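You operate a simulated robot arm through the tools that you are given. There is no shell and no other tool. Be economical: measure what you need, move in short steps, check, and stop when the job is done.

The job below is to be done with a simulated two-armed robot. You get a single attempt, and the scene is never put back.

Task
Shut the dust cover. Put the beige grease cartridge on the service bench top away on the low shelf of the feed rack. Fetch the brown brush and set it on top of the wiping pad. Put the white bulb on the service bench top away on the lower fence shelf. Fetch the sample jar with the latest date from the service bench top and set it on top of the black roll of deck seal. The order is free. Set down upright: sample jar.
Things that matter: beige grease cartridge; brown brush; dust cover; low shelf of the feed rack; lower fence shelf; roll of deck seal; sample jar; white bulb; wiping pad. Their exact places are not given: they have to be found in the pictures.

The check looks at the end state, three seconds after you hand in, the way a careful person would. Anything else that was tipped, shoved, dropped, spilled or broken makes it a failure. A push-on lid holds only when it is set on centred and level and pressed home; a screw cap is set on level and turned clockwise until tight.

Robot
Two 7-joint arms with two-finger parallel grippers on one trunk, on a base that drives. Base frame: it is fixed to the floor where the robot stands at the start and does not move with it; the origin is under the middle of the robot, x ahead of it, y to its left, z up. Units: mm, degrees, N and s.
The left shoulder is at the start at [50, 168, 1032], the right one opposite. With the tool pointing down near the work surface each hand reaches from about 200 to 660 mm from the robot's upright axis, wherever it stands, measured 20 degrees to its own side. Places, roughly: beige grease cartridge (5x5x13 cm) [-1900, -4600, 900]; brown brush (8x5x8 cm) [-1800, -4600, 900]; dust cover [500, 100, 1400]; low shelf of the feed rack [600, -1700, 200]; lower fence shelf [3500, -500, 600]; roll of deck seal (9x9x4 cm) [-100, -4700, 900]; sample jar [250, -4750, 1000]; white bulb (4x4x8 cm) [-1000, -4700, 900]; wiping pad (9x8x4 cm) [-4700, -600, 800]. Payload 1.57 kg a hand.
The TCP of each hand is the grasp point between the finger pads, 30 mm short of the fingertips. In the tool frame z runs along the fingers and y along their closing line. The gripper opens to 80 mm. The fingers are 17 mm wide and 12 mm thick; the gripper's body (40 by 82 mm) begins 80 mm behind the TCP.
Orientation is that of the tool frame in the base frame, as a unit quaternion [x, y, z, w]. With the fingers straight down and closing along the base's y, the tool's x points along the base's -x, its y along +y and its z along -z.

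Tools
- The arms move only by the tool nudge_tool. It takes "left_rows", "right_rows" or both (then of equal length, played together; a hand with none holds still); each is a list of rows, each a list of 7 numbers: the opening, from 0 (shut) to 1 (fully open), then the shift along the base's x, y, z in units of 400 mm (1.0 is 400 mm), then the turn, a rotation vector about the base's x, y, z in units of 180 degrees (1.0 is 180 degrees). In form: [[jaw, tx, ty, tz, rx, ry, rz], ...]. A call has 1 to 8 rows; each row is the pose to reach, as a shift and turn from the pose commanded when the call began. A call with a number of a shift or a turn outside -1 to 1 is refused whole. Rows are played at 5 a second. More than 50 mm and 8.6 degrees between two rows, or a gripper value outside its range, and nothing of the call is played. A pose out of reach is approached as far as the arm can. The call stops where the force on the tool passes 40 N (or 10 N more than at its start, if that is more) or the arm is blocked; 0.2 s more then pass. The fingers move at their own pace (about 45 mm/s each) and stop on an object; they squeeze with about 39 N. The grip force told is the motor's: it shows also when the fingers shut on nothing. Time passes only in rows, and 0.2 s behind the last, so rows that repeat a pose let the fingers close. The reply holds the time, the measured pose of the TCP, the force on the tool along the base axes, the opening and the grip force, in the units named above and with some noise, with the torque about the TCP (base axes, N m) and any sound that the robot's microphone picked up.
- Cameras (640 x 400 px; columns grow to the right, rows downward): "scene" is now at [129.9, 17.2, 1296.9]; the picture's right is [0.18, -0.98, 0.00], its down [-0.02, -0.00, -1.00] and it looks along [0.98, 0.18, -0.02] (base axes); focal length 217 px, centre (320, 200). "left" rides on the left gripper at [72, 7, -122] in its tool frame; the picture's right is [-0.09, 1.00, 0.00], its down [-0.84, -0.08, -0.54] and it looks along [-0.54, -0.05, 0.84] (tool axes); focal length 238 px, centre (320, 200). "right" rides on the right gripper at [72, -7, -122] in its tool frame; the picture's right is [0.09, 1.00, 0.00], its down [-0.84, 0.08, -0.54] and it looks along [-0.54, 0.05, 0.84] (tool axes); focal length 238 px, centre (320, 200).
- get_image(camera): a new picture of that camera. It takes no simulated time.
- lift_body(by): slides the trunk up (or, below 0, down) by that many mm; the arms and the scene camera ride with it, the base frame stays. It gives what a move gives, with no picture.
- drive_base(legs): drives the robot by 1 to 6 legs, each [ahead, left, turn to the left] in mm, mm and degrees, along the robot's own axes; the way and the turn of a leg run together, so that a leg with both is an arc; at most 1500 mm and 180 degrees a leg. The arms and the cameras ride along, it lands a little off, and it stops where it bumps. It gives what a move gives.
- aim_head(pan, tilt): turns the head with the scene camera to pan (to the left, within 80 degrees either way) and tilt (down, from -29 to 69), counted from straight ahead of the robot. It gives what a move gives.
- pixel_to_xyz(camera, pixels): for up to 12 pixels [column, row] of the newest picture of that camera ("zoom" is the newest enlarged one), the place [x, y, z] in the base frame of the surface seen there, good to about 2 mm. It takes no simulated time.
- close_up(camera, box): a new picture of the part [left, top, right, bottom] of that camera's present view, enlarged. It takes no simulated time.
- finish_job(): hands the job in; it is judged then, once.

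Keep the steps short. Do not move on a guess: measure, check each grasp and each placing, and mend mistakes. In all there are 110 turns and 92 pictures (those below and enlarged ones count). Leave the grippers open and the arms clear of the work at the hand-in unless told otherwise, and finish with a single line.

The tools are called after "Call:" as a command line: name --argument value ..., lists and objects as JSON in quotes. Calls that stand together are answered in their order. nudge_tool: Moves the arms, as the interface text tells. Its arguments: {"type":"object","properties":{"left_rows":{"type":"array","items":{"type":"array","items":{"type":"number"}}},"right_rows":{"type":"array","items":{"type":"array","items":{"type":"number"}}}},"required":[]} The other tools are called the same way: lift_body (by) slides the trunk up or down; drive_base (legs) drives the base; aim_head (pan, tilt) turns the head that bears the scene camera; get_image (camera) takes a picture; pixel_to_xyz (camera, pixels) gives the place of the surface under pixels of a picture; close_up (camera, box) takes an enlarged picture of a part of a camera's view; finish_job () hands the job in.

At the start:

```text
clock: 0.0
left_tool_pos: [461.8, 331.8, 1000.2]
left_ee_rot: [-0.001, 1.0, 0.0, 0.0]
left_contact_force: [1.2, -0.3, -0.4]
left_torque: [-0.02, -0.01, 0.0]
left_opening: 80.0
left_finger_force: 0.1
right_tool_pos: [332.4, -99.0, 1149.3]
right_ee_rot: [0.0, 1.0, -0.001, 0.001]
right_contact_force: [0.3, -0.6, 0.2]
right_torque: [-0.02, -0.02, 0.02]
right_opening: 80.0
right_finger_force: 0.1
trunk travel left (down, up): [-200.0, 243.0]
robot x, y, heading: [-1.7, -0.6, -0.1]
head pan, tilt: [10.6, 1.3]
```

scene: 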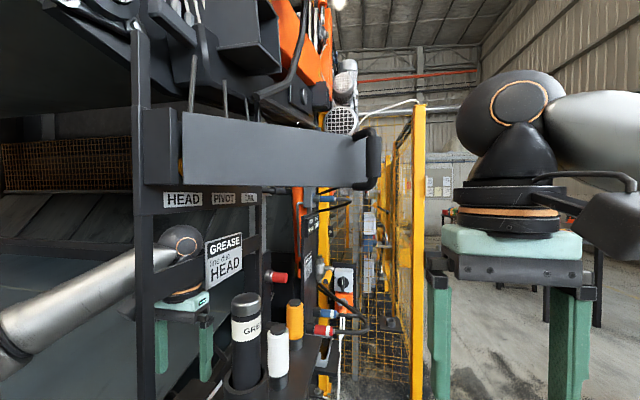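
right: 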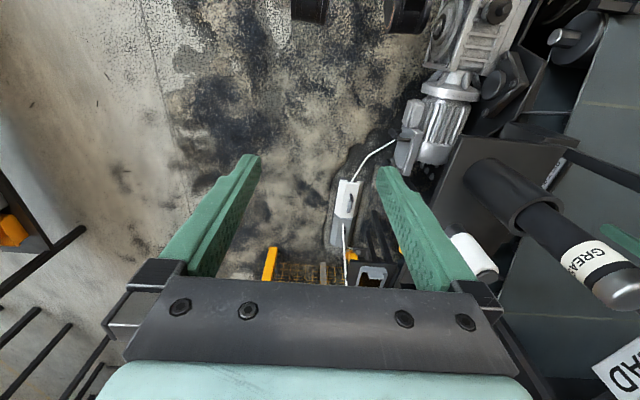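
left: 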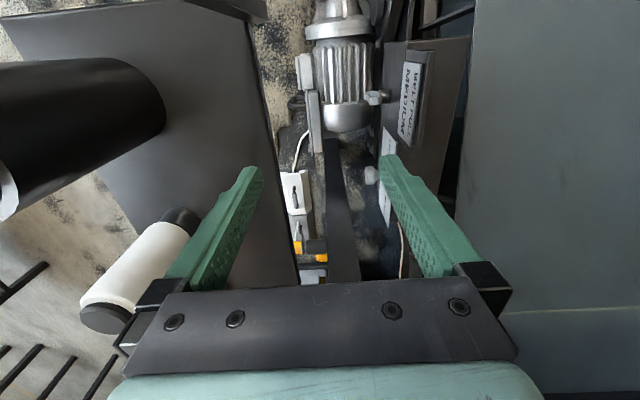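

I see a gray swing panel around (270,150) in front of the robot. I measure a few points on it and take an upward look for the dust cover.

Call:
pixel_to_xyz --camera "scene" --pixels '[[190, 150], [270, 150], [350, 160], [372, 160], [160, 150], [240, 50], [210, 30], [285, 80], [250, 325], [280, 360], [225, 255], [140, 200]]'

Call:
aim_head --pan 10 --tilt -22

Call:
get_image --camera "scene"

```text
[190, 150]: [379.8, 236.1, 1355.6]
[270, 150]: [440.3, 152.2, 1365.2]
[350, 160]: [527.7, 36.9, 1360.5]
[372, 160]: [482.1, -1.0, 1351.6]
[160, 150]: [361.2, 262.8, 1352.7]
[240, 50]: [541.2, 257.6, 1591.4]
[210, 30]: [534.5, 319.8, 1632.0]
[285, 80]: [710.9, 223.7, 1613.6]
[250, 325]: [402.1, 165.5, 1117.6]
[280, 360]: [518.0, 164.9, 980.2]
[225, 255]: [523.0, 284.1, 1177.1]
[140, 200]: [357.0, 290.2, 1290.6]
```

```text
clock: 0.9
left_tool_pos: [462.2, 330.5, 999.1]
left_ee_rot: [-0.001, 1.0, 0.0, 0.0]
left_contact_force: [0.0, 0.7, 0.6]
left_torque: [-0.04, 0.0, 0.01]
left_opening: 80.1
left_finger_force: 0.0
right_tool_pos: [332.3, -98.9, 1149.9]
right_ee_rot: [0.0, 1.0, 0.0, 0.0]
right_contact_force: [0.2, -0.9, 0.4]
right_torque: [-0.01, 0.03, 0.01]
right_opening: 79.9
right_finger_force: 0.0
trunk travel left (down, up): [-200.0, 243.0]
robot x, y, heading: [-0.8, 2.8, -0.0]
head pan, tilt: [10.0, -22.0]
```

```text
88 pictures are left
```

scene: 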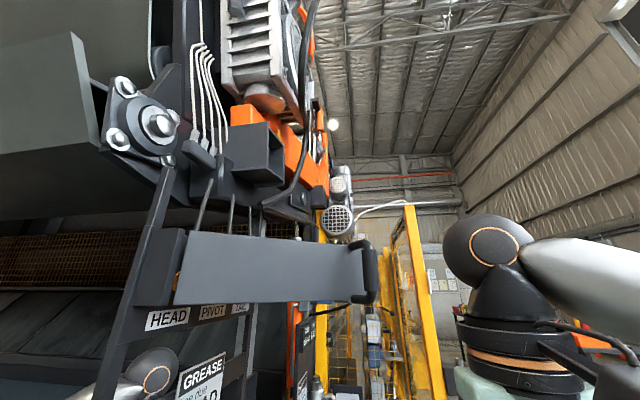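

The panel with an end handle at (370,275) appears to be the hinged cover. I enlarge it for detail and look at the fitting behind.

Call:
close_up --camera "scene" --box '[100, 180, 400, 368]'

Call:
pixel_to_xyz --camera "zoom" --pixels '[[130, 180], [180, 130], [180, 240], [150, 290], [330, 270], [540, 140], [540, 250], [575, 200], [280, 110], [380, 120], [450, 370], [600, 250]]'

```text
2.13 times, centred on (250, 274) of scene
```

zoom: 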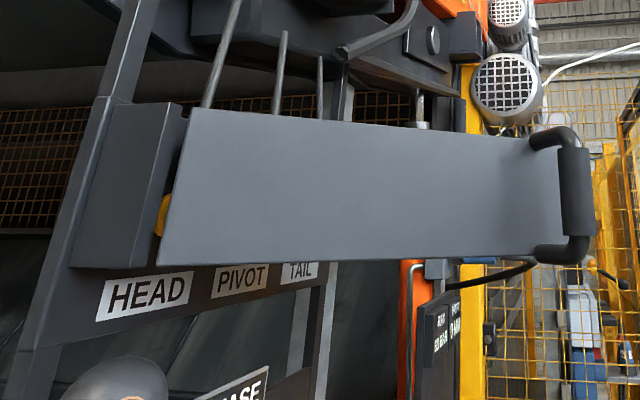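

```text
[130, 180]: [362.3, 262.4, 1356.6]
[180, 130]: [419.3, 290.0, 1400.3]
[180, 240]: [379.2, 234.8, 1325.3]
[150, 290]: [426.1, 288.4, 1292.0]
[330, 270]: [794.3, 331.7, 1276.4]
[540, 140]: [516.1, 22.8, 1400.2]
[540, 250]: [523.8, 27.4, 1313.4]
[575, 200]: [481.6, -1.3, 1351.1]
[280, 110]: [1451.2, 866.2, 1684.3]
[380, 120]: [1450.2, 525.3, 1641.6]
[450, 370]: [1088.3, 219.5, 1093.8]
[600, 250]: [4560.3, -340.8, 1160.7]
```

The cover hinges at about (380,236) and must swing onto the grease block. Before lifting the trunk, I check how the left arm lies relative to the frame.

Call:
aim_head --pan 45 --tilt 25

Call:
get_image --camera "scene"

```text
clock: 2.0
left_tool_pos: [463.0, 331.5, 1000.1]
left_ee_rot: [0.0, 1.0, 0.0, 0.001]
left_contact_force: [-0.1, 0.2, -0.6]
left_torque: [0.03, -0.01, -0.03]
left_opening: 80.0
left_finger_force: 0.1
right_tool_pos: [332.0, -98.7, 1150.5]
right_ee_rot: [0.0, 1.0, 0.0, 0.0]
right_contact_force: [-0.9, -0.5, 1.1]
right_torque: [0.03, 0.01, -0.01]
right_opening: 79.9
right_finger_force: 0.1
trunk travel left (down, up): [-200.0, 243.0]
robot x, y, heading: [3.2, -1.7, -0.0]
head pan, tilt: [45.0, 25.0]
```

```text
86 pictures are left
```

scene: 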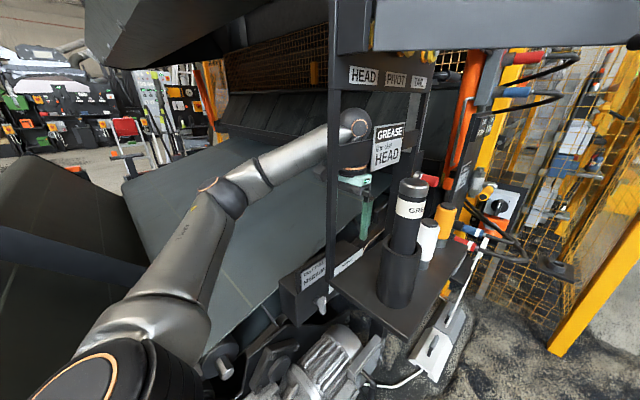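

The left hand sits behind the grease frame, so I measure the post and the belt around it.

Call:
pixel_to_xyz --camera "scene" --pixels '[[331, 200], [331, 120], [345, 70], [180, 150], [240, 280], [300, 200], [310, 140], [200, 20], [60, 200], [355, 130], [235, 185], [345, 150]]'

Call:
nudge_tool --left_rows '[[1, 0, 0.1, 0.05, 0, 0, 0]]'

```text
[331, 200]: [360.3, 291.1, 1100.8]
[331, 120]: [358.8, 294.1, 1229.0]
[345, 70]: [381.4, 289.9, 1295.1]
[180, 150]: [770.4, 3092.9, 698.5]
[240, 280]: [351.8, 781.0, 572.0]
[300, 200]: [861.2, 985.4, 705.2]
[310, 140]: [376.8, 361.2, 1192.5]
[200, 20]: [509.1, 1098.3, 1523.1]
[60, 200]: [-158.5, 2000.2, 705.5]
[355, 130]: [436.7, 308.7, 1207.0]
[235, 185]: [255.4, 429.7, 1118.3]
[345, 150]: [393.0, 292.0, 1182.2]
```

```text
clock: 2.4
left_tool_pos: [463.4, 371.1, 1019.2]
left_ee_rot: [0.001, 1.0, 0.0, -0.001]
left_contact_force: [-0.1, -0.6, 0.4]
left_torque: [-0.01, 0.01, 0.02]
left_opening: 80.0
left_finger_force: 0.1
right_tool_pos: [332.0, -98.9, 1150.3]
right_ee_rot: [-0.001, 1.0, -0.001, 0.0]
right_contact_force: [0.3, 0.4, -0.5]
right_torque: [0.01, 0.01, 0.0]
right_opening: 79.7
right_finger_force: 0.1
trunk travel left (down, up): [-200.0, 243.0]
robot x, y, heading: [-0.6, 2.9, -0.0]
head pan, tilt: [45.0, 25.0]
```

Free space behind, so I pull the left hand back in −x clear of the post.

Call:
nudge_tool --left_rows '[[1, -0.1, 0.02, 0, 0, 0, 0], [1, -0.2, 0.04, 0, 0, 0, 0], [1, -0.3, 0.04, 0, 0, 0, 0], [1, -0.4, 0.02, 0, 0, 0, 0], [1, -0.5, 0.0, 0, 0, 0, 0]]'

Call:
lift_body --by 150

Call:
nudge_tool --right_rows '[[0, 0, -0.02, 0.02, 0.01628, -0.0393, 0.01628], [0, 0, -0.04, 0.04, 0.03256, -0.0786, 0.03256], [0, 0, -0.06, 0.06, 0.04884, -0.1179, 0.04884], [0, 0, -0.08, 0.08, 0.06512, -0.1572, 0.06512], [0, 0, -0.1, 0.1, 0.0814, -0.1965, 0.0814], [0, 0, -0.1, 0.12, 0.09768, -0.2358, 0.09768]]'

Call:
nudge_tool --right_rows '[[0, 0, 0, 0, 0.01628, -0.0393, 0.01628], [0, 0, 0, 0, 0.03256, -0.0786, 0.03256], [0, 0, 0, 0, 0.04884, -0.1179, 0.04884], [0, 0, 0, 0, 0.06512, -0.1572, 0.06512], [0, 0, 0, 0, 0.0814, -0.1965, 0.0814], [0, 0, 0, 0, 0.09768, -0.2358, 0.09768]]'

Call:
aim_head --pan 10 --tilt 5

Call:
get_image --camera "scene"

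```text
clock: 3.6
left_tool_pos: [273.1, 360.2, 1015.4]
left_ee_rot: [0.0, 1.0, -0.001, -0.001]
left_contact_force: [-0.4, 0.1, 0.1]
left_torque: [0.0, 0.0, 0.01]
left_opening: 80.1
left_finger_force: 0.0
left hand out of reach, approached as far as the arm can: row 5
right_tool_pos: [333.2, -98.2, 1149.5]
right_ee_rot: [-0.001, 1.0, -0.001, 0.0]
right_contact_force: [1.3, 0.3, -0.6]
right_torque: [0.04, 0.05, -0.02]
right_opening: 80.0
right_finger_force: 0.0
trunk travel left (down, up): [-200.0, 243.0]
robot x, y, heading: [-0.0, -0.5, 0.1]
head pan, tilt: [45.0, 25.0]
```

```text
clock: 5.4
left_tool_pos: [275.3, 361.1, 1165.2]
left_ee_rot: [0.0, 1.0, 0.0, -0.001]
left_contact_force: [0.7, -0.1, -0.2]
left_torque: [0.01, -0.02, -0.02]
left_opening: 79.8
left_finger_force: 0.0
right_tool_pos: [332.9, -98.8, 1299.7]
right_ee_rot: [0.001, 1.0, 0.0, -0.001]
right_contact_force: [-0.7, 0.3, 0.8]
right_torque: [-0.02, 0.0, 0.0]
right_opening: 79.9
right_finger_force: 0.1
trunk travel left (down, up): [-350.0, 93.0]
robot x, y, heading: [-0.9, -0.3, -0.1]
head pan, tilt: [45.0, 25.0]
```

```text
clock: 6.8
left_tool_pos: [273.5, 359.5, 1164.5]
left_ee_rot: [-0.001, 1.0, 0.0, -0.001]
left_contact_force: [0.2, 0.5, 1.1]
left_torque: [0.0, -0.02, 0.0]
left_opening: 80.2
left_finger_force: 0.1
right_tool_pos: [333.0, -139.0, 1347.2]
right_ee_rot: [-0.15, 0.909, 0.149, 0.36]
right_contact_force: [-0.7, 0.0, -0.5]
right_torque: [-0.01, 0.01, -0.01]
right_opening: 0.2
right_finger_force: 21.6
trunk travel left (down, up): [-350.0, 93.0]
robot x, y, heading: [0.8, -4.1, -0.1]
head pan, tilt: [45.0, 25.0]
```

```text
clock: 8.2
left_tool_pos: [274.7, 359.6, 1164.8]
left_ee_rot: [-0.002, 1.0, 0.0, 0.0]
left_contact_force: [-0.5, -0.9, -0.3]
left_torque: [-0.02, -0.02, 0.0]
left_opening: 79.9
left_finger_force: 0.0
right_tool_pos: [332.9, -138.9, 1346.8]
right_ee_rot: [-0.271, 0.653, 0.269, 0.655]
right_contact_force: [0.2, 0.0, 0.3]
right_torque: [-0.02, -0.01, -0.01]
right_opening: 0.3
right_finger_force: 21.8
trunk travel left (down, up): [-350.0, 93.0]
robot x, y, heading: [2.1, -3.3, -0.1]
head pan, tilt: [45.0, 25.0]
```

```text
clock: 9.2
left_tool_pos: [274.3, 361.3, 1164.8]
left_ee_rot: [-0.001, 1.0, 0.0, 0.0]
left_contact_force: [-0.5, -0.5, 0.1]
left_torque: [-0.01, 0.01, -0.01]
left_opening: 80.1
left_finger_force: 0.1
right_tool_pos: [332.8, -139.6, 1348.7]
right_ee_rot: [-0.271, 0.653, 0.27, 0.653]
right_contact_force: [-0.7, 0.1, 0.7]
right_torque: [0.01, -0.02, 0.02]
right_opening: 0.2
right_finger_force: 21.1
trunk travel left (down, up): [-350.0, 93.0]
robot x, y, heading: [0.4, 0.5, -0.1]
head pan, tilt: [10.0, 5.0]
```

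```text
85 pictures are left
```

scene: 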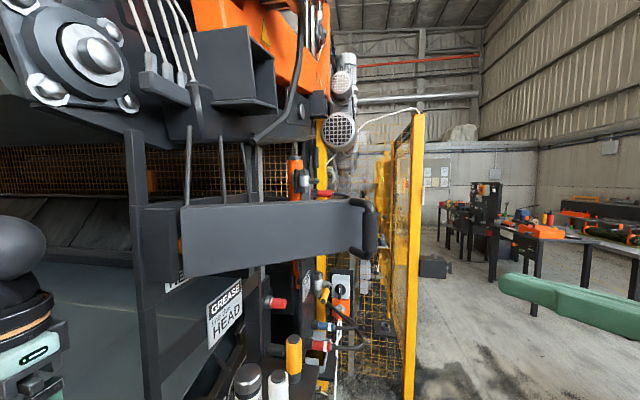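

The hand points diagonally at the cover with fingers shut. I bring it to about 60 mm in front of the face, inside the handle.

Call:
nudge_tool --right_rows '[[0, 0.054, 0.1025, 0, 0, 0, 0], [0, 0.109, 0.205, 0, 0, 0, 0], [0, 0.163, 0.3075, 0.01, 0, 0, 0], [0, 0.2175, 0.41, 0.02, 0, 0, 0]]'

Call:
get_image --camera "scene"

```text
clock: 10.2
left_tool_pos: [273.3, 361.3, 1165.1]
left_ee_rot: [-0.001, 1.0, -0.001, -0.001]
left_contact_force: [1.0, -0.4, -0.4]
left_torque: [-0.06, 0.01, 0.01]
left_opening: 79.9
left_finger_force: 0.1
right_tool_pos: [420.8, 26.6, 1356.1]
right_ee_rot: [-0.271, 0.654, 0.269, 0.653]
right_contact_force: [0.8, 0.2, -0.2]
right_torque: [0.03, 0.0, -0.05]
right_opening: 0.0
right_finger_force: 21.4
trunk travel left (down, up): [-350.0, 93.0]
robot x, y, heading: [-0.8, 1.1, -0.1]
head pan, tilt: [10.0, 5.0]
```

```text
84 pictures are left
```

scene: 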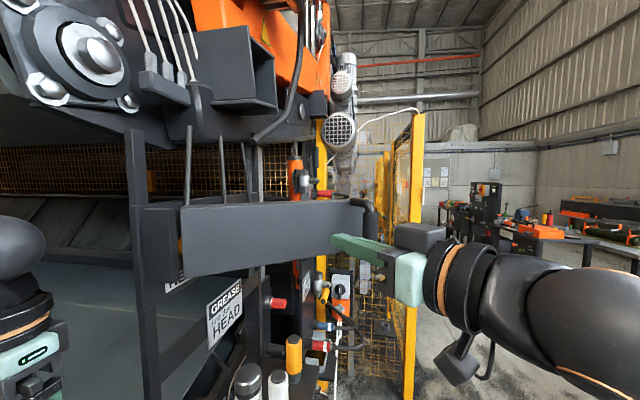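

Hand is in place in front of the face; now I push along the closing arc.

Call:
nudge_tool --right_rows '[[0, 0.06, 0.043, 0, 0, 0, 0], [0, 0.1225, 0.085, 0, 0, 0, 0], [0, 0.2, 0.155, 0, 0, 0, 0], [0, 0.2575, 0.235, 0, 0, 0, 0], [0, 0.3, 0.325, 0, 0, 0, 0], [0, 0.3175, 0.4, 0, 0, 0, 0]]'

Call:
get_image --camera "scene"

```text
clock: 11.6
left_tool_pos: [273.1, 360.7, 1165.0]
left_ee_rot: [-0.001, 1.0, -0.001, 0.0]
left_contact_force: [0.4, -0.4, 0.1]
left_torque: [0.0, 0.01, 0.02]
left_opening: 80.2
left_finger_force: 0.1
right_tool_pos: [546.5, 187.3, 1356.0]
right_ee_rot: [-0.27, 0.653, 0.271, 0.653]
right_contact_force: [0.1, 0.7, 0.5]
right_torque: [0.01, -0.03, 0.01]
right_opening: 0.1
right_finger_force: 21.7
trunk travel left (down, up): [-350.0, 93.0]
robot x, y, heading: [0.1, 0.9, 0.1]
head pan, tilt: [10.0, 5.0]
```

```text
83 pictures are left
```

scene: 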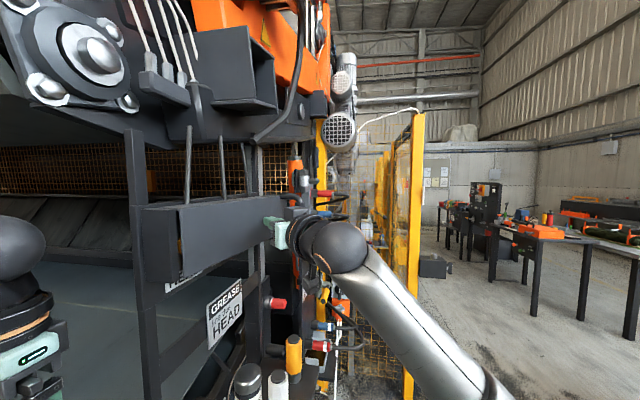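

The cover is swinging shut with little force. I continue in +y until it meets resistance.

Call:
nudge_tool --right_rows '[[0, 0.005, 0.04, 0, 0, 0, 0], [0, 0.005, 0.07, 0, 0, 0, 0], [0, 0.005, 0.09, 0, 0, 0, 0], [0, 0.005, 0.11, 0, 0, 0, 0], [0, 0.005, 0.13, 0, 0, 0, 0], [0, 0.005, 0.15, 0, 0, 0, 0]]'

Call:
get_image --camera "scene"

```text
clock: 12.5
left_tool_pos: [272.3, 356.6, 1167.4]
left_ee_rot: [0.001, 1.0, 0.002, 0.001]
left_contact_force: [-0.6, 1.1, 0.6]
left_torque: [0.01, -0.04, -0.04]
left_opening: 80.2
left_finger_force: 0.1
right_tool_pos: [548.0, 213.9, 1355.3]
right_ee_rot: [-0.266, 0.657, 0.266, 0.653]
right_contact_force: [-18.3, -23.9, -7.3]
right_torque: [-0.18, 0.09, 0.21]
right_opening: 0.2
right_finger_force: 21.6
trunk travel left (down, up): [-350.0, 93.0]
robot x, y, heading: [5.8, -0.1, -0.4]
head pan, tilt: [10.0, 5.0]
stopped in row 4 (right hand): the force on the tool passed its limit (the readings are from after the stop); the commanded pose is now the measured one
```

```text
82 pictures are left
```

scene: 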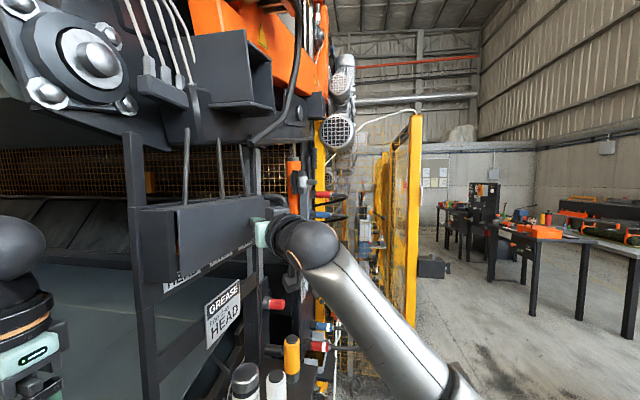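

Contact at tip y≈235, matching the hinge line. I back off and check whether the cover is fully closed.

Call:
nudge_tool --right_rows '[[0, -0.06, -0.1, 0, 0, 0, 0], [0, -0.12, -0.2, 0, 0, 0, 0], [0, -0.19, -0.29, 0, 0, 0, 0], [0, -0.26, -0.38, 0, 0, 0, 0], [0, -0.3, -0.48, 0, 0, 0, 0], [0, -0.3, -0.58, 0, 0, 0, 0]]'

Call:
close_up --camera "scene" --box '[100, 130, 340, 280]'

Call:
pixel_to_xyz --camera "zoom" --pixels '[[130, 300], [220, 300], [300, 270], [380, 240], [420, 220], [440, 220], [440, 200], [460, 220]]'

```text
clock: 13.9
left_tool_pos: [274.2, 359.0, 1165.7]
left_ee_rot: [0.0, 1.0, 0.0, 0.001]
left_contact_force: [-0.5, -0.4, -0.3]
left_torque: [0.03, 0.01, -0.02]
left_opening: 80.3
left_finger_force: 0.1
right_tool_pos: [430.6, -12.1, 1354.4]
right_ee_rot: [-0.268, 0.657, 0.267, 0.652]
right_contact_force: [-0.2, 0.8, 0.0]
right_torque: [0.02, 0.02, 0.0]
right_opening: 0.2
right_finger_force: 21.2
trunk travel left (down, up): [-350.0, 93.0]
robot x, y, heading: [-3.1, 2.2, 0.1]
head pan, tilt: [10.0, 5.0]
```

```text
2.67 times, centred on (220, 205) of scene
```

zoom: 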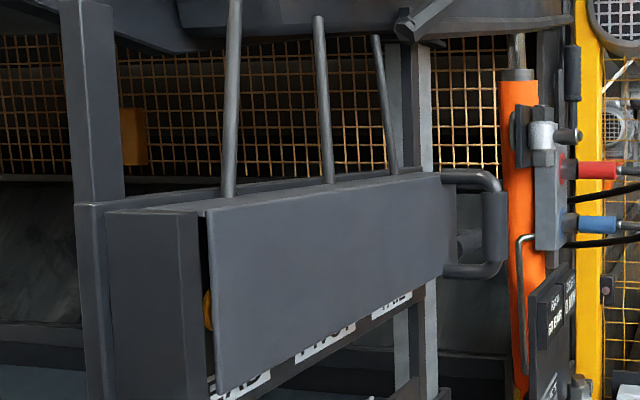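

```text
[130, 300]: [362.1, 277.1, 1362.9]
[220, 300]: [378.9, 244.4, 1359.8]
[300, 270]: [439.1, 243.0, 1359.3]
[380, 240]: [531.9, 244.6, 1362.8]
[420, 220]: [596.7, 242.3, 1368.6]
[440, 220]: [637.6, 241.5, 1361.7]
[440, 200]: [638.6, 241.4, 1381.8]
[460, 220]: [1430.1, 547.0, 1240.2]
```

The cover face is flat at y≈242: closed. I now turn the right hand back down, lower the trunk, and look around to the right.

Call:
nudge_tool --right_rows '[[1, -0.05, -0.05, 0, -0.01628, 0.0393, -0.01628], [1, -0.1, -0.1, 0, -0.03256, 0.0786, -0.03256], [1, -0.15, -0.15, 0, -0.04884, 0.1179, -0.04884], [1, -0.2, -0.2, 0, -0.06512, 0.1572, -0.06512], [1, -0.25, -0.25, 0, -0.0814, 0.1965, -0.0814], [1, -0.28, -0.3, 0, -0.09768, 0.2358, -0.09768]]'

Call:
nudge_tool --right_rows '[[1, 0, 0, 0, -0.01628, 0.0393, -0.01628], [1, 0, 0, 0, -0.03256, 0.0786, -0.03256], [1, 0, 0, 0, -0.04884, 0.1179, -0.04884], [1, 0, 0, 0, -0.06512, 0.1572, -0.06512], [1, 0, 0, 0, -0.0814, 0.1965, -0.0814], [1, 0, 0, 0, -0.09768, 0.2358, -0.09768]]'

Call:
lift_body --by -150

Call:
aim_head --pan -75 --tilt 15

Call:
get_image --camera "scene"

```text
clock: 15.3
left_tool_pos: [274.7, 358.9, 1164.7]
left_ee_rot: [-0.001, 1.0, 0.0, 0.0]
left_contact_force: [-0.2, 1.4, -0.7]
left_torque: [-0.03, 0.0, -0.01]
left_opening: 80.1
left_finger_force: 0.0
right_tool_pos: [319.5, -132.0, 1353.9]
right_ee_rot: [-0.145, 0.912, 0.144, 0.356]
right_contact_force: [0.4, 0.1, 0.1]
right_torque: [0.0, -0.02, -0.01]
right_opening: 80.1
right_finger_force: 0.1
trunk travel left (down, up): [-350.0, 93.0]
robot x, y, heading: [-2.8, -2.3, -0.4]
head pan, tilt: [10.0, 5.0]
```

```text
clock: 16.7
left_tool_pos: [273.0, 360.3, 1164.5]
left_ee_rot: [0.001, 1.0, -0.001, 0.001]
left_contact_force: [0.5, -0.8, 0.7]
left_torque: [-0.06, 0.0, -0.01]
left_opening: 80.1
left_finger_force: 0.1
right_tool_pos: [319.0, -130.6, 1352.8]
right_ee_rot: [0.0, 1.0, -0.003, -0.003]
right_contact_force: [0.7, 0.5, -0.7]
right_torque: [0.01, 0.03, 0.0]
right_opening: 80.0
right_finger_force: 0.0
trunk travel left (down, up): [-350.0, 93.0]
robot x, y, heading: [1.9, 2.9, -0.1]
head pan, tilt: [10.0, 5.0]
```

```text
clock: 18.4
left_tool_pos: [273.3, 359.4, 1015.8]
left_ee_rot: [0.0, 1.0, -0.001, 0.0]
left_contact_force: [-0.1, 0.1, -0.2]
left_torque: [-0.01, 0.02, -0.01]
left_opening: 79.9
left_finger_force: 0.1
right_tool_pos: [319.6, -132.2, 1204.3]
right_ee_rot: [0.0, 1.0, -0.004, -0.004]
right_contact_force: [0.6, -0.1, -0.5]
right_torque: [0.02, 0.0, -0.05]
right_opening: 80.1
right_finger_force: 0.1
trunk travel left (down, up): [-200.0, 243.0]
robot x, y, heading: [-0.1, -1.4, -0.3]
head pan, tilt: [10.0, 5.0]
```

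```text
clock: 20.0
left_tool_pos: [274.7, 361.5, 1014.8]
left_ee_rot: [0.0, 1.0, 0.001, 0.0]
left_contact_force: [-0.4, 0.3, -0.6]
left_torque: [0.01, 0.0, 0.03]
left_opening: 80.1
left_finger_force: 0.0
right_tool_pos: [319.7, -132.2, 1202.6]
right_ee_rot: [0.001, 1.0, -0.005, -0.004]
right_contact_force: [-0.2, -0.3, 0.7]
right_torque: [-0.01, -0.01, 0.01]
right_opening: 80.0
right_finger_force: 0.0
trunk travel left (down, up): [-200.0, 243.0]
robot x, y, heading: [3.4, -1.8, -0.2]
head pan, tilt: [-75.0, 15.0]
```

```text
80 pictures are left
```

scene: 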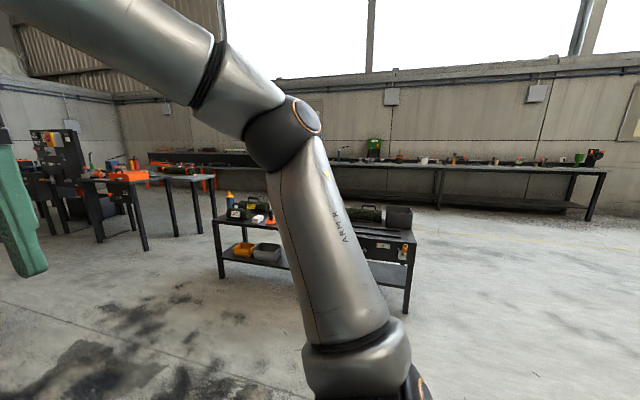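

I see a small two-level rack at (320,240) and a long bench along the back wall. I measure both.

Call:
pixel_to_xyz --camera "scene" --pixels '[[215, 218], [408, 235], [224, 272], [408, 308], [240, 260], [380, 275], [150, 165], [440, 168], [600, 172], [590, 215], [100, 240], [210, 180]]'

Call:
close_up --camera "scene" --box '[320, 130, 640, 230]'

```text
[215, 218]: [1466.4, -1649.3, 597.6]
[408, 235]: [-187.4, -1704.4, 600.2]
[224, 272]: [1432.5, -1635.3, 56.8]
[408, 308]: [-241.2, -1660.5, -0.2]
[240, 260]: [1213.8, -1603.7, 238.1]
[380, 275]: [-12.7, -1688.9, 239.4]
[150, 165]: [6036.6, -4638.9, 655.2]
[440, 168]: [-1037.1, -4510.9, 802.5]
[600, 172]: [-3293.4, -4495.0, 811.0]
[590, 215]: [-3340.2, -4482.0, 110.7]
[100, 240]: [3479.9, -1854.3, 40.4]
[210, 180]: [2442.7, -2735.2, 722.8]
```

```text
2.00 times, centred on (480, 180) of scene
```

zoom: 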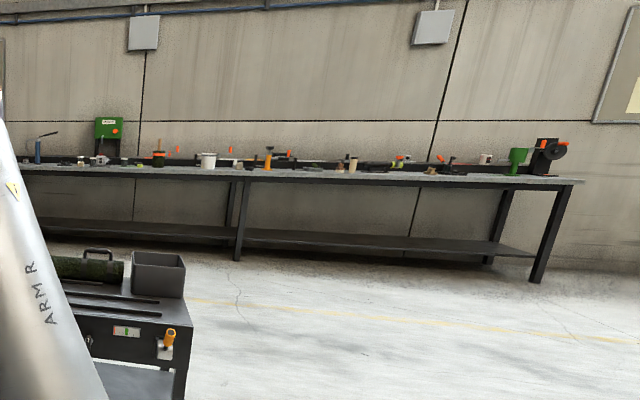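

The rack spans x −240…1480 at y≈−1650; the bench edge is at y≈−4500, z≈805. The grease gun is close to the left hand's sweep, so I back off before turning right.

Call:
drive_base --legs '[[-500, 0, 0], [0, 0, -90]]'

Call:
aim_head --pan 0 --tilt 20

Call:
get_image --camera "scene"

```text
clock: 26.8
left_tool_pos: [-143.7, -278.1, 1014.9]
left_ee_rot: [0.711, 0.703, 0.001, 0.0]
left_contact_force: [-0.8, -0.1, -0.6]
left_torque: [0.01, 0.02, 0.02]
left_opening: 80.1
left_finger_force: 0.1
right_tool_pos: [-634.6, -317.5, 1202.6]
right_ee_rot: [0.711, 0.703, 0.001, -0.006]
right_contact_force: [0.1, -0.2, 0.8]
right_torque: [-0.03, 0.03, 0.03]
right_opening: 79.8
right_finger_force: 0.1
trunk travel left (down, up): [-200.0, 243.0]
robot x, y, heading: [-501.0, 2.5, -90.7]
head pan, tilt: [-75.0, 15.0]
```

```text
clock: 28.3
left_tool_pos: [-143.5, -278.4, 1016.0]
left_ee_rot: [0.711, 0.703, 0.0, 0.0]
left_contact_force: [-0.7, -1.3, 0.4]
left_torque: [0.02, 0.01, -0.01]
left_opening: 80.1
left_finger_force: 0.1
right_tool_pos: [-635.5, -317.3, 1203.8]
right_ee_rot: [0.711, 0.703, 0.001, -0.007]
right_contact_force: [-0.5, -0.7, 0.0]
right_torque: [0.01, 0.01, 0.0]
right_opening: 80.0
right_finger_force: 0.1
trunk travel left (down, up): [-200.0, 243.0]
robot x, y, heading: [-499.6, 2.0, -90.6]
head pan, tilt: [0.0, 20.0]
```

```text
78 pictures are left
```

scene: 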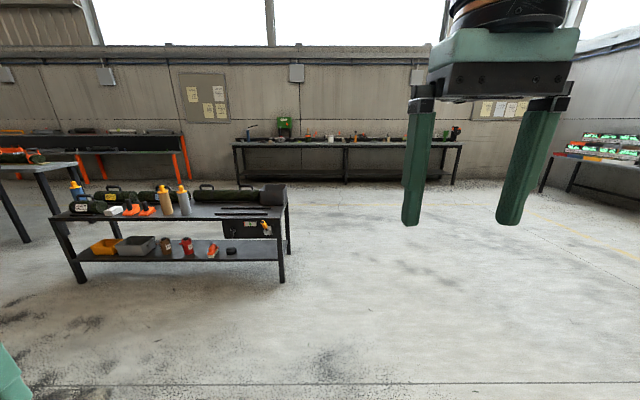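

The path right of the rack is open. I drive down past it, staying near x≈−900, toward the bench.

Call:
drive_base --legs '[[1400, -400, 0], [1500, 0, 0], [600, 800, 0.6]]'

Call:
get_image --camera "scene"

```text
clock: 47.4
left_tool_pos: [243.4, -3763.9, 1014.9]
left_ee_rot: [0.701, 0.713, 0.0, 0.0]
left_contact_force: [0.1, -0.1, -0.2]
left_torque: [-0.02, 0.01, -0.02]
left_opening: 79.9
left_finger_force: 0.1
right_tool_pos: [-246.1, -3818.5, 1203.1]
right_ee_rot: [0.701, 0.713, 0.001, -0.007]
right_contact_force: [-0.5, 0.4, -0.2]
right_torque: [0.01, -0.01, -0.01]
right_opening: 79.9
right_finger_force: 0.0
trunk travel left (down, up): [-200.0, 243.0]
robot x, y, heading: [-125.6, -3497.5, -89.0]
head pan, tilt: [0.0, 20.0]
```

```text
77 pictures are left
```

scene: 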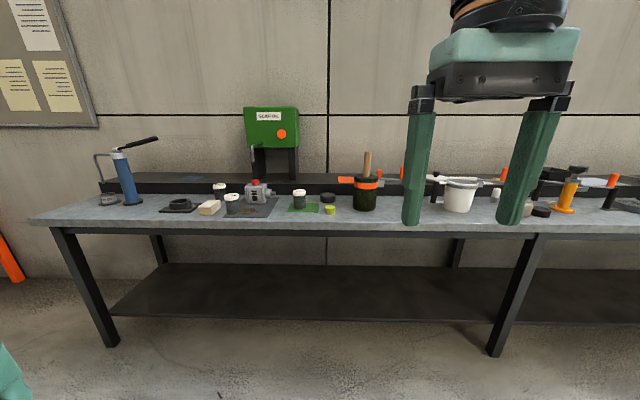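

Sample jars appear near (220,190), (232,204), (299,198). I drive closer and enlarge the items.

Call:
drive_base --legs '[[450, 320, 0]]'

Call:
aim_head --pan 0 --tilt 40

Call:
get_image --camera "scene"

```text
clock: 50.6
left_tool_pos: [567.5, -4210.5, 1014.9]
left_ee_rot: [0.7, 0.714, -0.001, 0.0]
left_contact_force: [0.1, 0.1, 0.6]
left_torque: [-0.02, 0.03, 0.03]
left_opening: 80.3
left_finger_force: 0.0
right_tool_pos: [78.1, -4264.4, 1202.7]
right_ee_rot: [0.701, 0.713, 0.001, -0.006]
right_contact_force: [-0.5, 1.4, -0.3]
right_torque: [0.01, 0.01, 0.04]
right_opening: 80.0
right_finger_force: 0.1
trunk travel left (down, up): [-200.0, 243.0]
robot x, y, heading: [201.3, -3939.8, -88.8]
head pan, tilt: [0.0, 20.0]
```

```text
clock: 51.4
left_tool_pos: [568.4, -4210.0, 1015.5]
left_ee_rot: [0.7, 0.714, 0.001, 0.0]
left_contact_force: [-0.2, 0.2, -0.7]
left_torque: [-0.04, 0.02, 0.0]
left_opening: 80.0
left_finger_force: 0.1
right_tool_pos: [75.6, -4264.3, 1203.6]
right_ee_rot: [0.701, 0.713, 0.001, -0.005]
right_contact_force: [-0.4, 0.2, 0.2]
right_torque: [0.0, -0.02, 0.0]
right_opening: 80.1
right_finger_force: 0.2
trunk travel left (down, up): [-200.0, 243.0]
robot x, y, heading: [200.4, -3943.9, -89.0]
head pan, tilt: [0.0, 40.0]
```

```text
76 pictures are left
```

scene: 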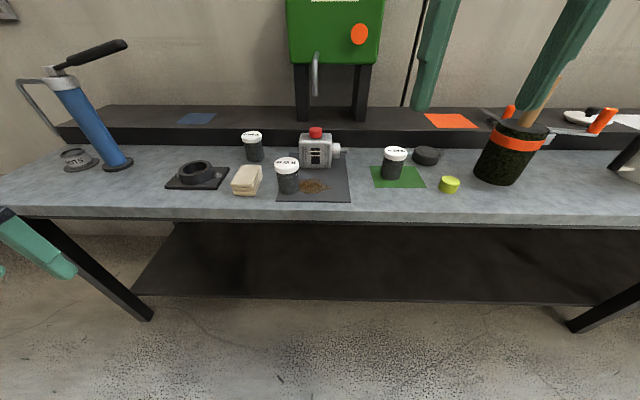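

Three dark jars with labelled white lids at (252,145), (287,175), (393,162). I enlarge them to read the dates and measure everything.

Call:
close_up --camera "scene" --box '[230, 120, 320, 200]'

Call:
close_up --camera "scene" --box '[360, 130, 470, 200]'

Call:
pixel_to_xyz --camera "scene" --pixels '[[252, 134], [253, 152], [287, 162], [289, 183], [394, 150], [391, 170], [425, 150], [427, 163], [449, 182], [195, 168], [410, 145], [320, 150]]'

```text
5.00 times, centred on (275, 160) of scene
```

zoom: 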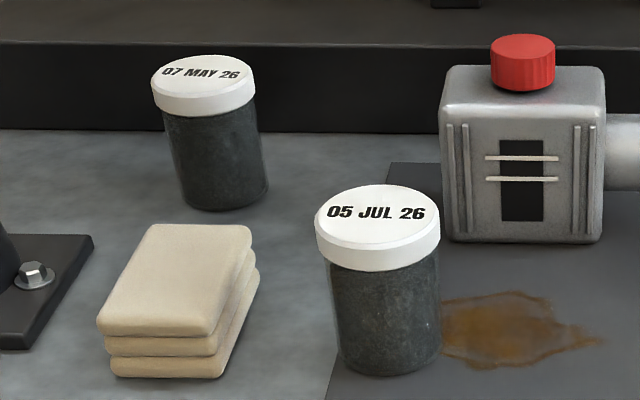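

```text
5.71 times, centred on (415, 165) of scene
```

zoom: 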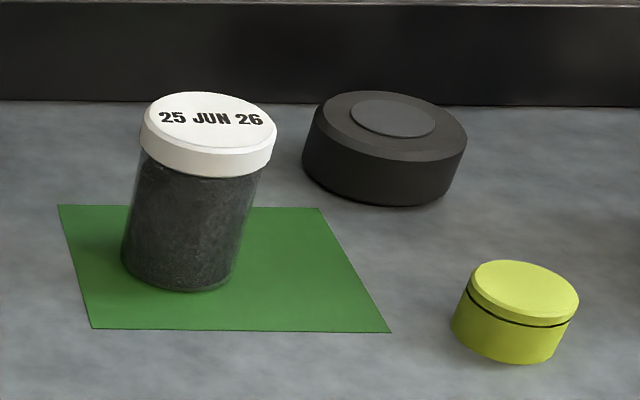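

```text
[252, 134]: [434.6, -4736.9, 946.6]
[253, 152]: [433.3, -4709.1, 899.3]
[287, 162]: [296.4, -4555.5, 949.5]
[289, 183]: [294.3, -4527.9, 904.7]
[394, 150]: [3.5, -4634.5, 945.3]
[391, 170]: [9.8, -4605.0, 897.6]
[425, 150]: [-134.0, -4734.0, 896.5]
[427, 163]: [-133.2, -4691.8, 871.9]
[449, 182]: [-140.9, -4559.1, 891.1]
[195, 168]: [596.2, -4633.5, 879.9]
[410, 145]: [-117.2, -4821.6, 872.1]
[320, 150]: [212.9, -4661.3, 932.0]
```

Dates so far: 07 MAY 26, 05 JUL 26, 25 JUN 26. Before choosing, I look along the rest of the bench for further jars.

Call:
aim_head --pan -45 --tilt 20

Call:
get_image --camera "scene"

Call:
close_up --camera "scene" --box '[300, 100, 620, 260]'

Call:
pixel_to_xyz --camera "zoom" --pixels '[[60, 250], [160, 220], [200, 220], [300, 250], [420, 210], [500, 200], [560, 220]]'

```text
clock: 52.5
left_tool_pos: [567.9, -4210.8, 1014.8]
left_ee_rot: [0.7, 0.714, 0.001, 0.0]
left_contact_force: [1.0, 0.3, -1.0]
left_torque: [-0.02, 0.02, -0.02]
left_opening: 80.2
left_finger_force: 0.0
right_tool_pos: [76.8, -4264.5, 1203.2]
right_ee_rot: [0.701, 0.713, 0.0, -0.006]
right_contact_force: [-0.1, 1.3, 0.3]
right_torque: [-0.01, 0.01, -0.03]
right_opening: 80.1
right_finger_force: 0.1
trunk travel left (down, up): [-200.0, 243.0]
robot x, y, heading: [201.7, -3939.9, -89.0]
head pan, tilt: [-45.0, 20.0]
```

```text
73 pictures are left
```

scene: 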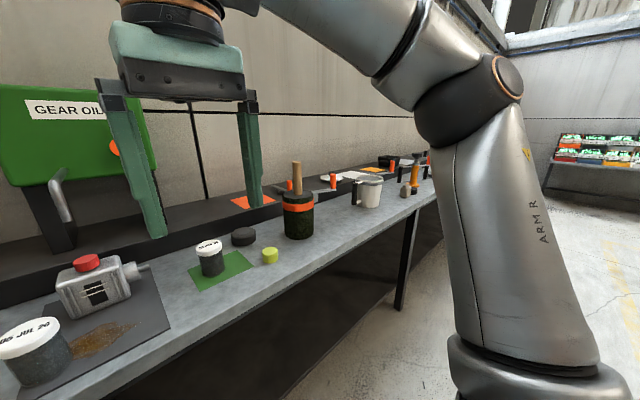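

```text
2.00 times, centred on (460, 180) of scene
```

zoom: 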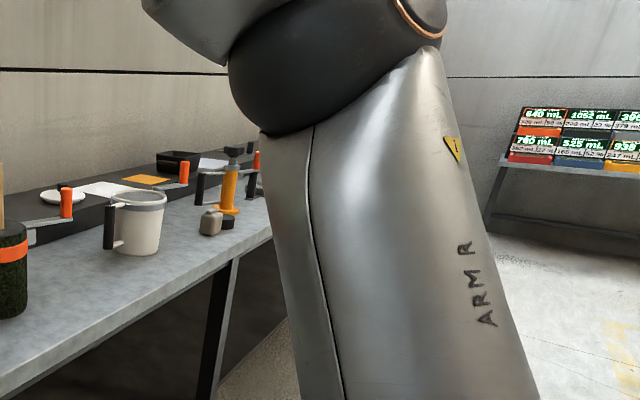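

```text
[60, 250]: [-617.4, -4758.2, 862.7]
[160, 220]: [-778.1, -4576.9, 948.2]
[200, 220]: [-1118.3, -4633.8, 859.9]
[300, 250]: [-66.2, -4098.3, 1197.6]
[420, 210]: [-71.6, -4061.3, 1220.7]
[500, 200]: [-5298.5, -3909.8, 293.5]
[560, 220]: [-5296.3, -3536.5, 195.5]
```

The rest is mostly occluded, but the three jars form a set and 05 JUL 26 is the latest. I measure that jar's edges, the roll and the bench surface precisely.

Call:
aim_head --pan 8 --tilt 40

Call:
close_up --camera "scene" --box '[260, 130, 420, 230]'

```text
clock: 53.8
left_tool_pos: [567.2, -4209.4, 1015.4]
left_ee_rot: [0.7, 0.714, 0.0, 0.0]
left_contact_force: [0.0, -0.5, 0.1]
left_torque: [-0.01, -0.01, -0.01]
left_opening: 79.9
left_finger_force: 0.0
right_tool_pos: [76.4, -4265.5, 1202.9]
right_ee_rot: [0.701, 0.713, 0.0, -0.006]
right_contact_force: [0.8, 0.1, 0.2]
right_torque: [-0.02, -0.03, 0.0]
right_opening: 79.9
right_finger_force: 0.1
trunk travel left (down, up): [-200.0, 243.0]
robot x, y, heading: [202.0, -3940.9, -89.0]
head pan, tilt: [8.0, 40.0]
```

```text
4.00 times, centred on (340, 180) of scene
```

zoom: 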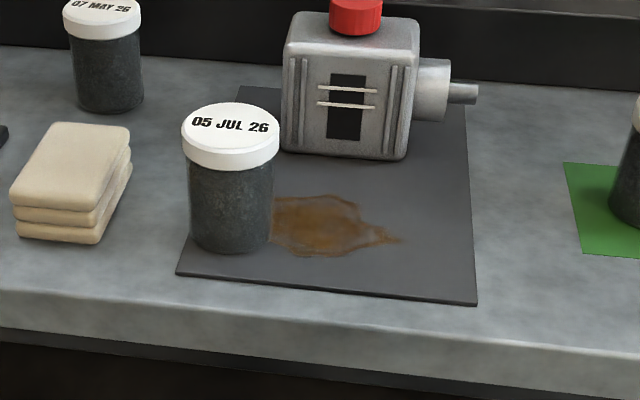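

Call:
pixel_to_xyz --camera "zoom" --pixels '[[231, 105], [231, 144], [184, 126], [277, 130], [193, 210], [268, 210], [230, 247], [235, 265], [230, 200], [125, 165], [290, 100], [128, 190]]'

```text
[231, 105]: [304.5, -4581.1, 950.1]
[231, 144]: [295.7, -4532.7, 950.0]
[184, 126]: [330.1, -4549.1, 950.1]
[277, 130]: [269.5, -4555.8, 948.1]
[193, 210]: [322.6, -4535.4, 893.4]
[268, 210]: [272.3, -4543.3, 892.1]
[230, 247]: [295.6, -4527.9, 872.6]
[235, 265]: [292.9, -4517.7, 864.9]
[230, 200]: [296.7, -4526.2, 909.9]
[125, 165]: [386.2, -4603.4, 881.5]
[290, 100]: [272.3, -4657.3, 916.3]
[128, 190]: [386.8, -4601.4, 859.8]
```

Jar centre ≈ (299,−4555), lid top 950, base ≈866, body ≈55 mm wide. I drive 100 mm closer for better reach.

Call:
drive_base --legs '[[100, 0, -1]]'

Call:
nudge_tool --left_rows '[[1, -0.1, 0, 0.03, 0, 0, 0], [1, -0.2, 0, 0.06, 0, 0, 0], [1, -0.3, 0, 0.08, 0, 0, 0], [1, -0.4, 0, 0.09, 0, 0, 0], [1, -0.5, -0.04, 0.1, 0, 0, 0], [1, -0.6, -0.1, 0.1, 0, 0, 0]]'

```text
clock: 54.9
left_tool_pos: [562.8, -4316.9, 1014.8]
left_ee_rot: [0.706, 0.708, 0.001, 0.0]
left_contact_force: [0.7, -0.1, -0.5]
left_torque: [0.03, 0.01, 0.03]
left_opening: 79.9
left_finger_force: 0.1
right_tool_pos: [72.0, -4364.0, 1203.0]
right_ee_rot: [0.707, 0.707, 0.0, -0.006]
right_contact_force: [0.1, -0.4, 0.3]
right_torque: [0.02, 0.01, 0.01]
right_opening: 79.8
right_finger_force: 0.0
trunk travel left (down, up): [-200.0, 243.0]
robot x, y, heading: [201.0, -4041.3, -90.0]
head pan, tilt: [8.0, 40.0]
```

```text
clock: 56.3
left_tool_pos: [323.6, -4358.7, 1055.9]
left_ee_rot: [0.706, 0.708, -0.001, -0.001]
left_contact_force: [0.5, 0.4, -0.1]
left_torque: [-0.04, 0.01, 0.0]
left_opening: 79.9
left_finger_force: 0.1
right_tool_pos: [72.3, -4362.4, 1202.4]
right_ee_rot: [0.707, 0.707, 0.001, -0.005]
right_contact_force: [0.5, -0.3, 0.4]
right_torque: [0.02, -0.02, -0.02]
right_opening: 80.2
right_finger_force: 0.0
trunk travel left (down, up): [-200.0, 243.0]
robot x, y, heading: [202.4, -4042.3, -89.9]
head pan, tilt: [8.0, 40.0]
```

Now over to above the jar at z≈1030.

Call:
nudge_tool --left_rows '[[1, -0.012, -0.1, 0, 0, 0, 0], [1, -0.025, -0.2, 0, 0, 0, 0], [1, -0.037, -0.3, -0.01, 0, 0, 0], [1, -0.05, -0.4, -0.02, 0, 0, 0], [1, -0.0615, -0.49, -0.06, 0, 0, 0]]'

Call:
get_image --camera "left"

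Call:
pixel_to_xyz --camera "left" --pixels '[[320, 200], [320, 230], [300, 215], [340, 215], [320, 180]]'

```text
clock: 57.5
left_tool_pos: [299.6, -4553.2, 1032.0]
left_ee_rot: [0.707, 0.707, 0.0, 0.0]
left_contact_force: [-0.4, 0.3, -0.7]
left_torque: [0.0, -0.01, 0.0]
left_opening: 80.0
left_finger_force: 0.0
right_tool_pos: [72.9, -4362.7, 1203.8]
right_ee_rot: [0.707, 0.707, 0.002, -0.006]
right_contact_force: [-0.2, 0.9, 0.2]
right_torque: [0.01, 0.01, 0.04]
right_opening: 80.1
right_finger_force: 0.0
trunk travel left (down, up): [-200.0, 243.0]
robot x, y, heading: [204.6, -4044.9, -89.8]
head pan, tilt: [8.0, 40.0]
```

```text
70 pictures are left
```

left: 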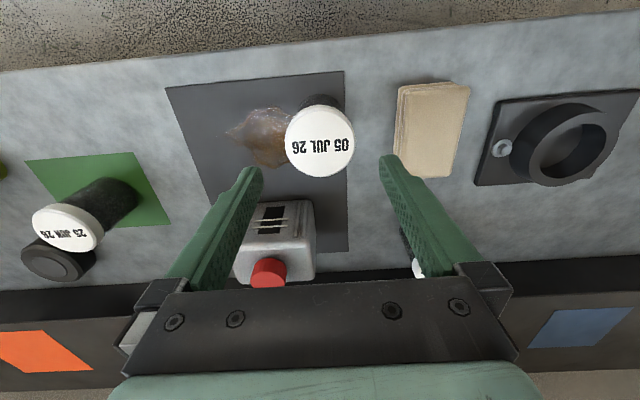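

```text
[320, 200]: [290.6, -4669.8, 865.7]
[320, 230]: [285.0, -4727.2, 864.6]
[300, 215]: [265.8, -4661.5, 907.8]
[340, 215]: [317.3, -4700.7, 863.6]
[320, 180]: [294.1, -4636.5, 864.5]
```

The jar's lid shows at (320,141). I measure its edges from this nearer camera.

Call:
pixel_to_xyz --camera "left" --pixels '[[320, 141], [288, 141], [352, 141], [320, 110], [320, 172], [400, 130], [250, 215]]'

```text
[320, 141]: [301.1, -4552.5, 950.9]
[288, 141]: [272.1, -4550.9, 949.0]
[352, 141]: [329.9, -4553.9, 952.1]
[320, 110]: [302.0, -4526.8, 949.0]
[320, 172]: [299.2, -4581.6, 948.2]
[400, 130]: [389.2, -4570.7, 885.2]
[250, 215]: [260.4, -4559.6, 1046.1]
```

Lid centre (301,−4554); the hand is aligned within 2 mm. I descend to z≈908 and close.

Call:
nudge_tool --left_rows '[[1, 0.004, 0, -0.08, 0, 0, 0], [1, 0.004, -0.001, -0.16, 0, 0, 0], [1, 0.004, -0.001, -0.24, 0, 0, 0], [1, 0.004, -0.001, -0.31, 0, 0, 0], [0, 0.004, -0.001, -0.31, 0, 0, 0], [0, 0.004, -0.001, -0.31, 0, 0, 0], [0, 0.004, -0.001, -0.31, 0, 0, 0]]'

```text
clock: 59.1
left_tool_pos: [301.9, -4553.9, 906.2]
left_ee_rot: [0.706, 0.708, 0.0, 0.001]
left_contact_force: [0.5, -0.7, -0.5]
left_torque: [-0.04, 0.0, 0.02]
left_opening: 61.4
left_finger_force: 29.7
right_tool_pos: [72.3, -4362.6, 1203.3]
right_ee_rot: [0.707, 0.707, 0.001, -0.006]
right_contact_force: [0.1, 0.2, 0.4]
right_torque: [-0.02, 0.02, 0.01]
right_opening: 80.1
right_finger_force: 0.0
trunk travel left (down, up): [-200.0, 243.0]
robot x, y, heading: [203.3, -4045.8, -90.0]
head pan, tilt: [8.0, 40.0]
```

Jar is gripped (61 mm opening, 30 N). I lift it 150 mm, then drive right toward the roll.

Call:
nudge_tool --left_rows '[[0, 0, 0, 0.05, 0, 0, 0], [0, 0, 0, 0.13, 0, 0, 0], [0, 0, 0, 0.25, 0, 0, 0], [0, 0, 0.05, 0.37, 0, 0, 0]]'

Call:
drive_base --legs '[[0, -456, 0], [85, 0, 0]]'

Call:
aim_head --pan 10 --tilt 40

Call:
get_image --camera "scene"

Call:
get_image --camera "left"

```text
refused: row 4 steps farther than a row can; nothing moved
```

```text
clock: 62.5
left_tool_pos: [-154.6, -4637.9, 907.0]
left_ee_rot: [0.707, 0.707, 0.0, 0.0]
left_contact_force: [0.2, -0.1, -0.3]
left_torque: [0.01, 0.01, -0.04]
left_opening: 61.3
left_finger_force: 38.8
right_tool_pos: [-383.5, -4446.2, 1203.3]
right_ee_rot: [0.706, 0.708, 0.001, -0.006]
right_contact_force: [0.3, -0.7, 0.3]
right_torque: [-0.02, -0.01, -0.02]
right_opening: 79.8
right_finger_force: 0.1
trunk travel left (down, up): [-200.0, 243.0]
robot x, y, heading: [-251.9, -4125.7, -90.5]
head pan, tilt: [8.0, 40.0]
```

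```text
clock: 63.1
left_tool_pos: [-155.3, -4637.6, 907.5]
left_ee_rot: [0.707, 0.707, -0.001, 0.0]
left_contact_force: [-0.4, 0.9, 0.5]
left_torque: [0.01, 0.02, 0.02]
left_opening: 61.0
left_finger_force: 39.4
right_tool_pos: [-382.5, -4446.2, 1203.5]
right_ee_rot: [0.707, 0.707, -0.001, -0.005]
right_contact_force: [-0.3, 0.2, -0.1]
right_torque: [-0.02, 0.0, -0.03]
right_opening: 80.2
right_finger_force: 0.1
trunk travel left (down, up): [-200.0, 243.0]
robot x, y, heading: [-253.5, -4127.5, -90.0]
head pan, tilt: [10.0, 40.0]
```

```text
69 pictures are left
```

scene: 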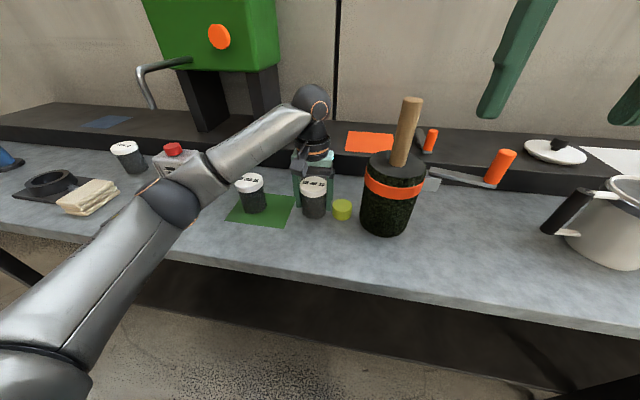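

```text
68 pictures are left
```

left: 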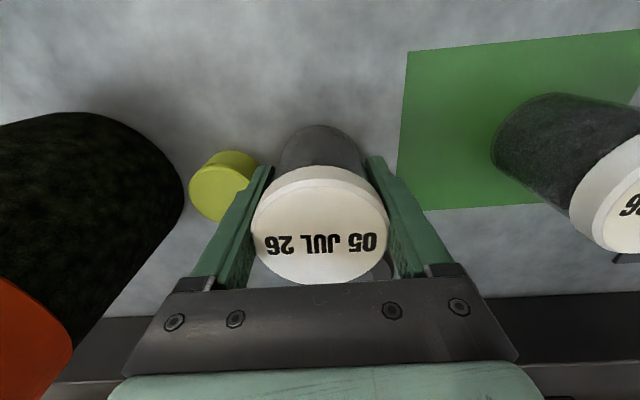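

The lift was refused because its last row was too long, and the base still moved with the jar low. I check what was disturbed: the yellow can and jars.

Call:
pixel_to_xyz --camera "scene" --pixels '[[342, 203], [342, 213], [251, 180], [172, 146], [125, 147], [388, 165], [60, 180]]'

Call:
close_up --camera "scene" --box '[220, 130, 420, 255]'

```text
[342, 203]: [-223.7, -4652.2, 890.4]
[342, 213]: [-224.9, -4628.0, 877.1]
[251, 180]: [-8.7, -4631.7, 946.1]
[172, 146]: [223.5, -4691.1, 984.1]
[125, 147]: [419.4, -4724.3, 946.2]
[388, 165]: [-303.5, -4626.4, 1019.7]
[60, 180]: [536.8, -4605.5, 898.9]
```

```text
3.20 times, centred on (320, 192) of scene
```

zoom: 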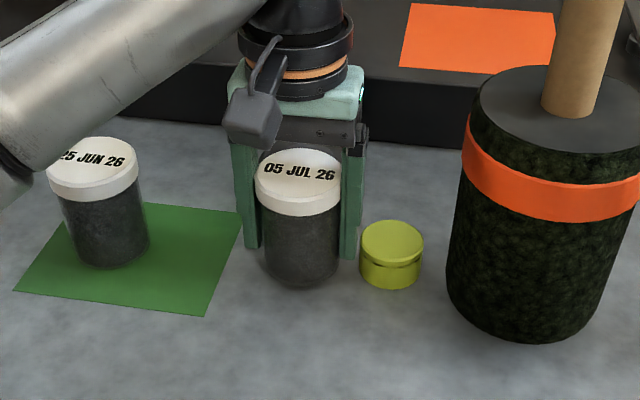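

The yellow can was pushed from about (−141,−4559) to (−224,−4650); it has to go back. First I lift the jar in legal steps.

Call:
nudge_tool --left_rows '[[0, 0, 0, 0.05, 0, 0, 0], [0, 0, 0, 0.15, 0, 0, 0], [0, 0, 0, 0.25, 0, 0, 0], [0, 0, 0, 0.33, 0, 0, 0]]'

Call:
get_image --camera "left"

Call:
get_image --camera "scene"

```text
clock: 64.1
left_tool_pos: [-155.2, -4636.2, 1040.7]
left_ee_rot: [0.707, 0.707, 0.0, -0.001]
left_contact_force: [0.2, 0.5, 0.1]
left_torque: [-0.01, 0.05, -0.01]
left_opening: 0.0
left_finger_force: 21.4
right_tool_pos: [-383.0, -4445.8, 1203.9]
right_ee_rot: [0.707, 0.707, 0.0, -0.005]
right_contact_force: [0.1, 0.1, 0.4]
right_torque: [-0.02, 0.05, 0.05]
right_opening: 80.0
right_finger_force: 0.0
trunk travel left (down, up): [-200.0, 243.0]
robot x, y, heading: [-250.1, -4127.9, -90.3]
head pan, tilt: [10.0, 40.0]
```

```text
66 pictures are left
```

left: 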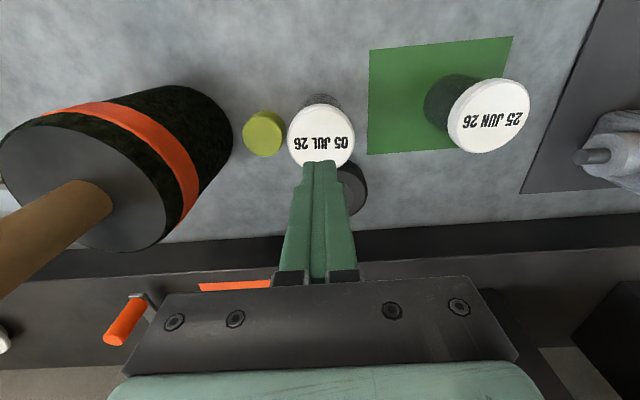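

```text
65 pictures are left
```

scene: 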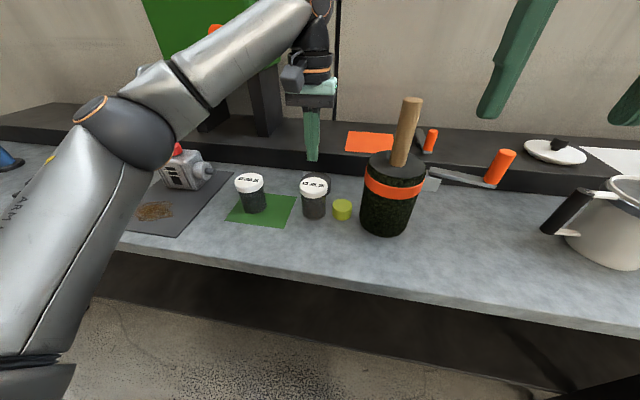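

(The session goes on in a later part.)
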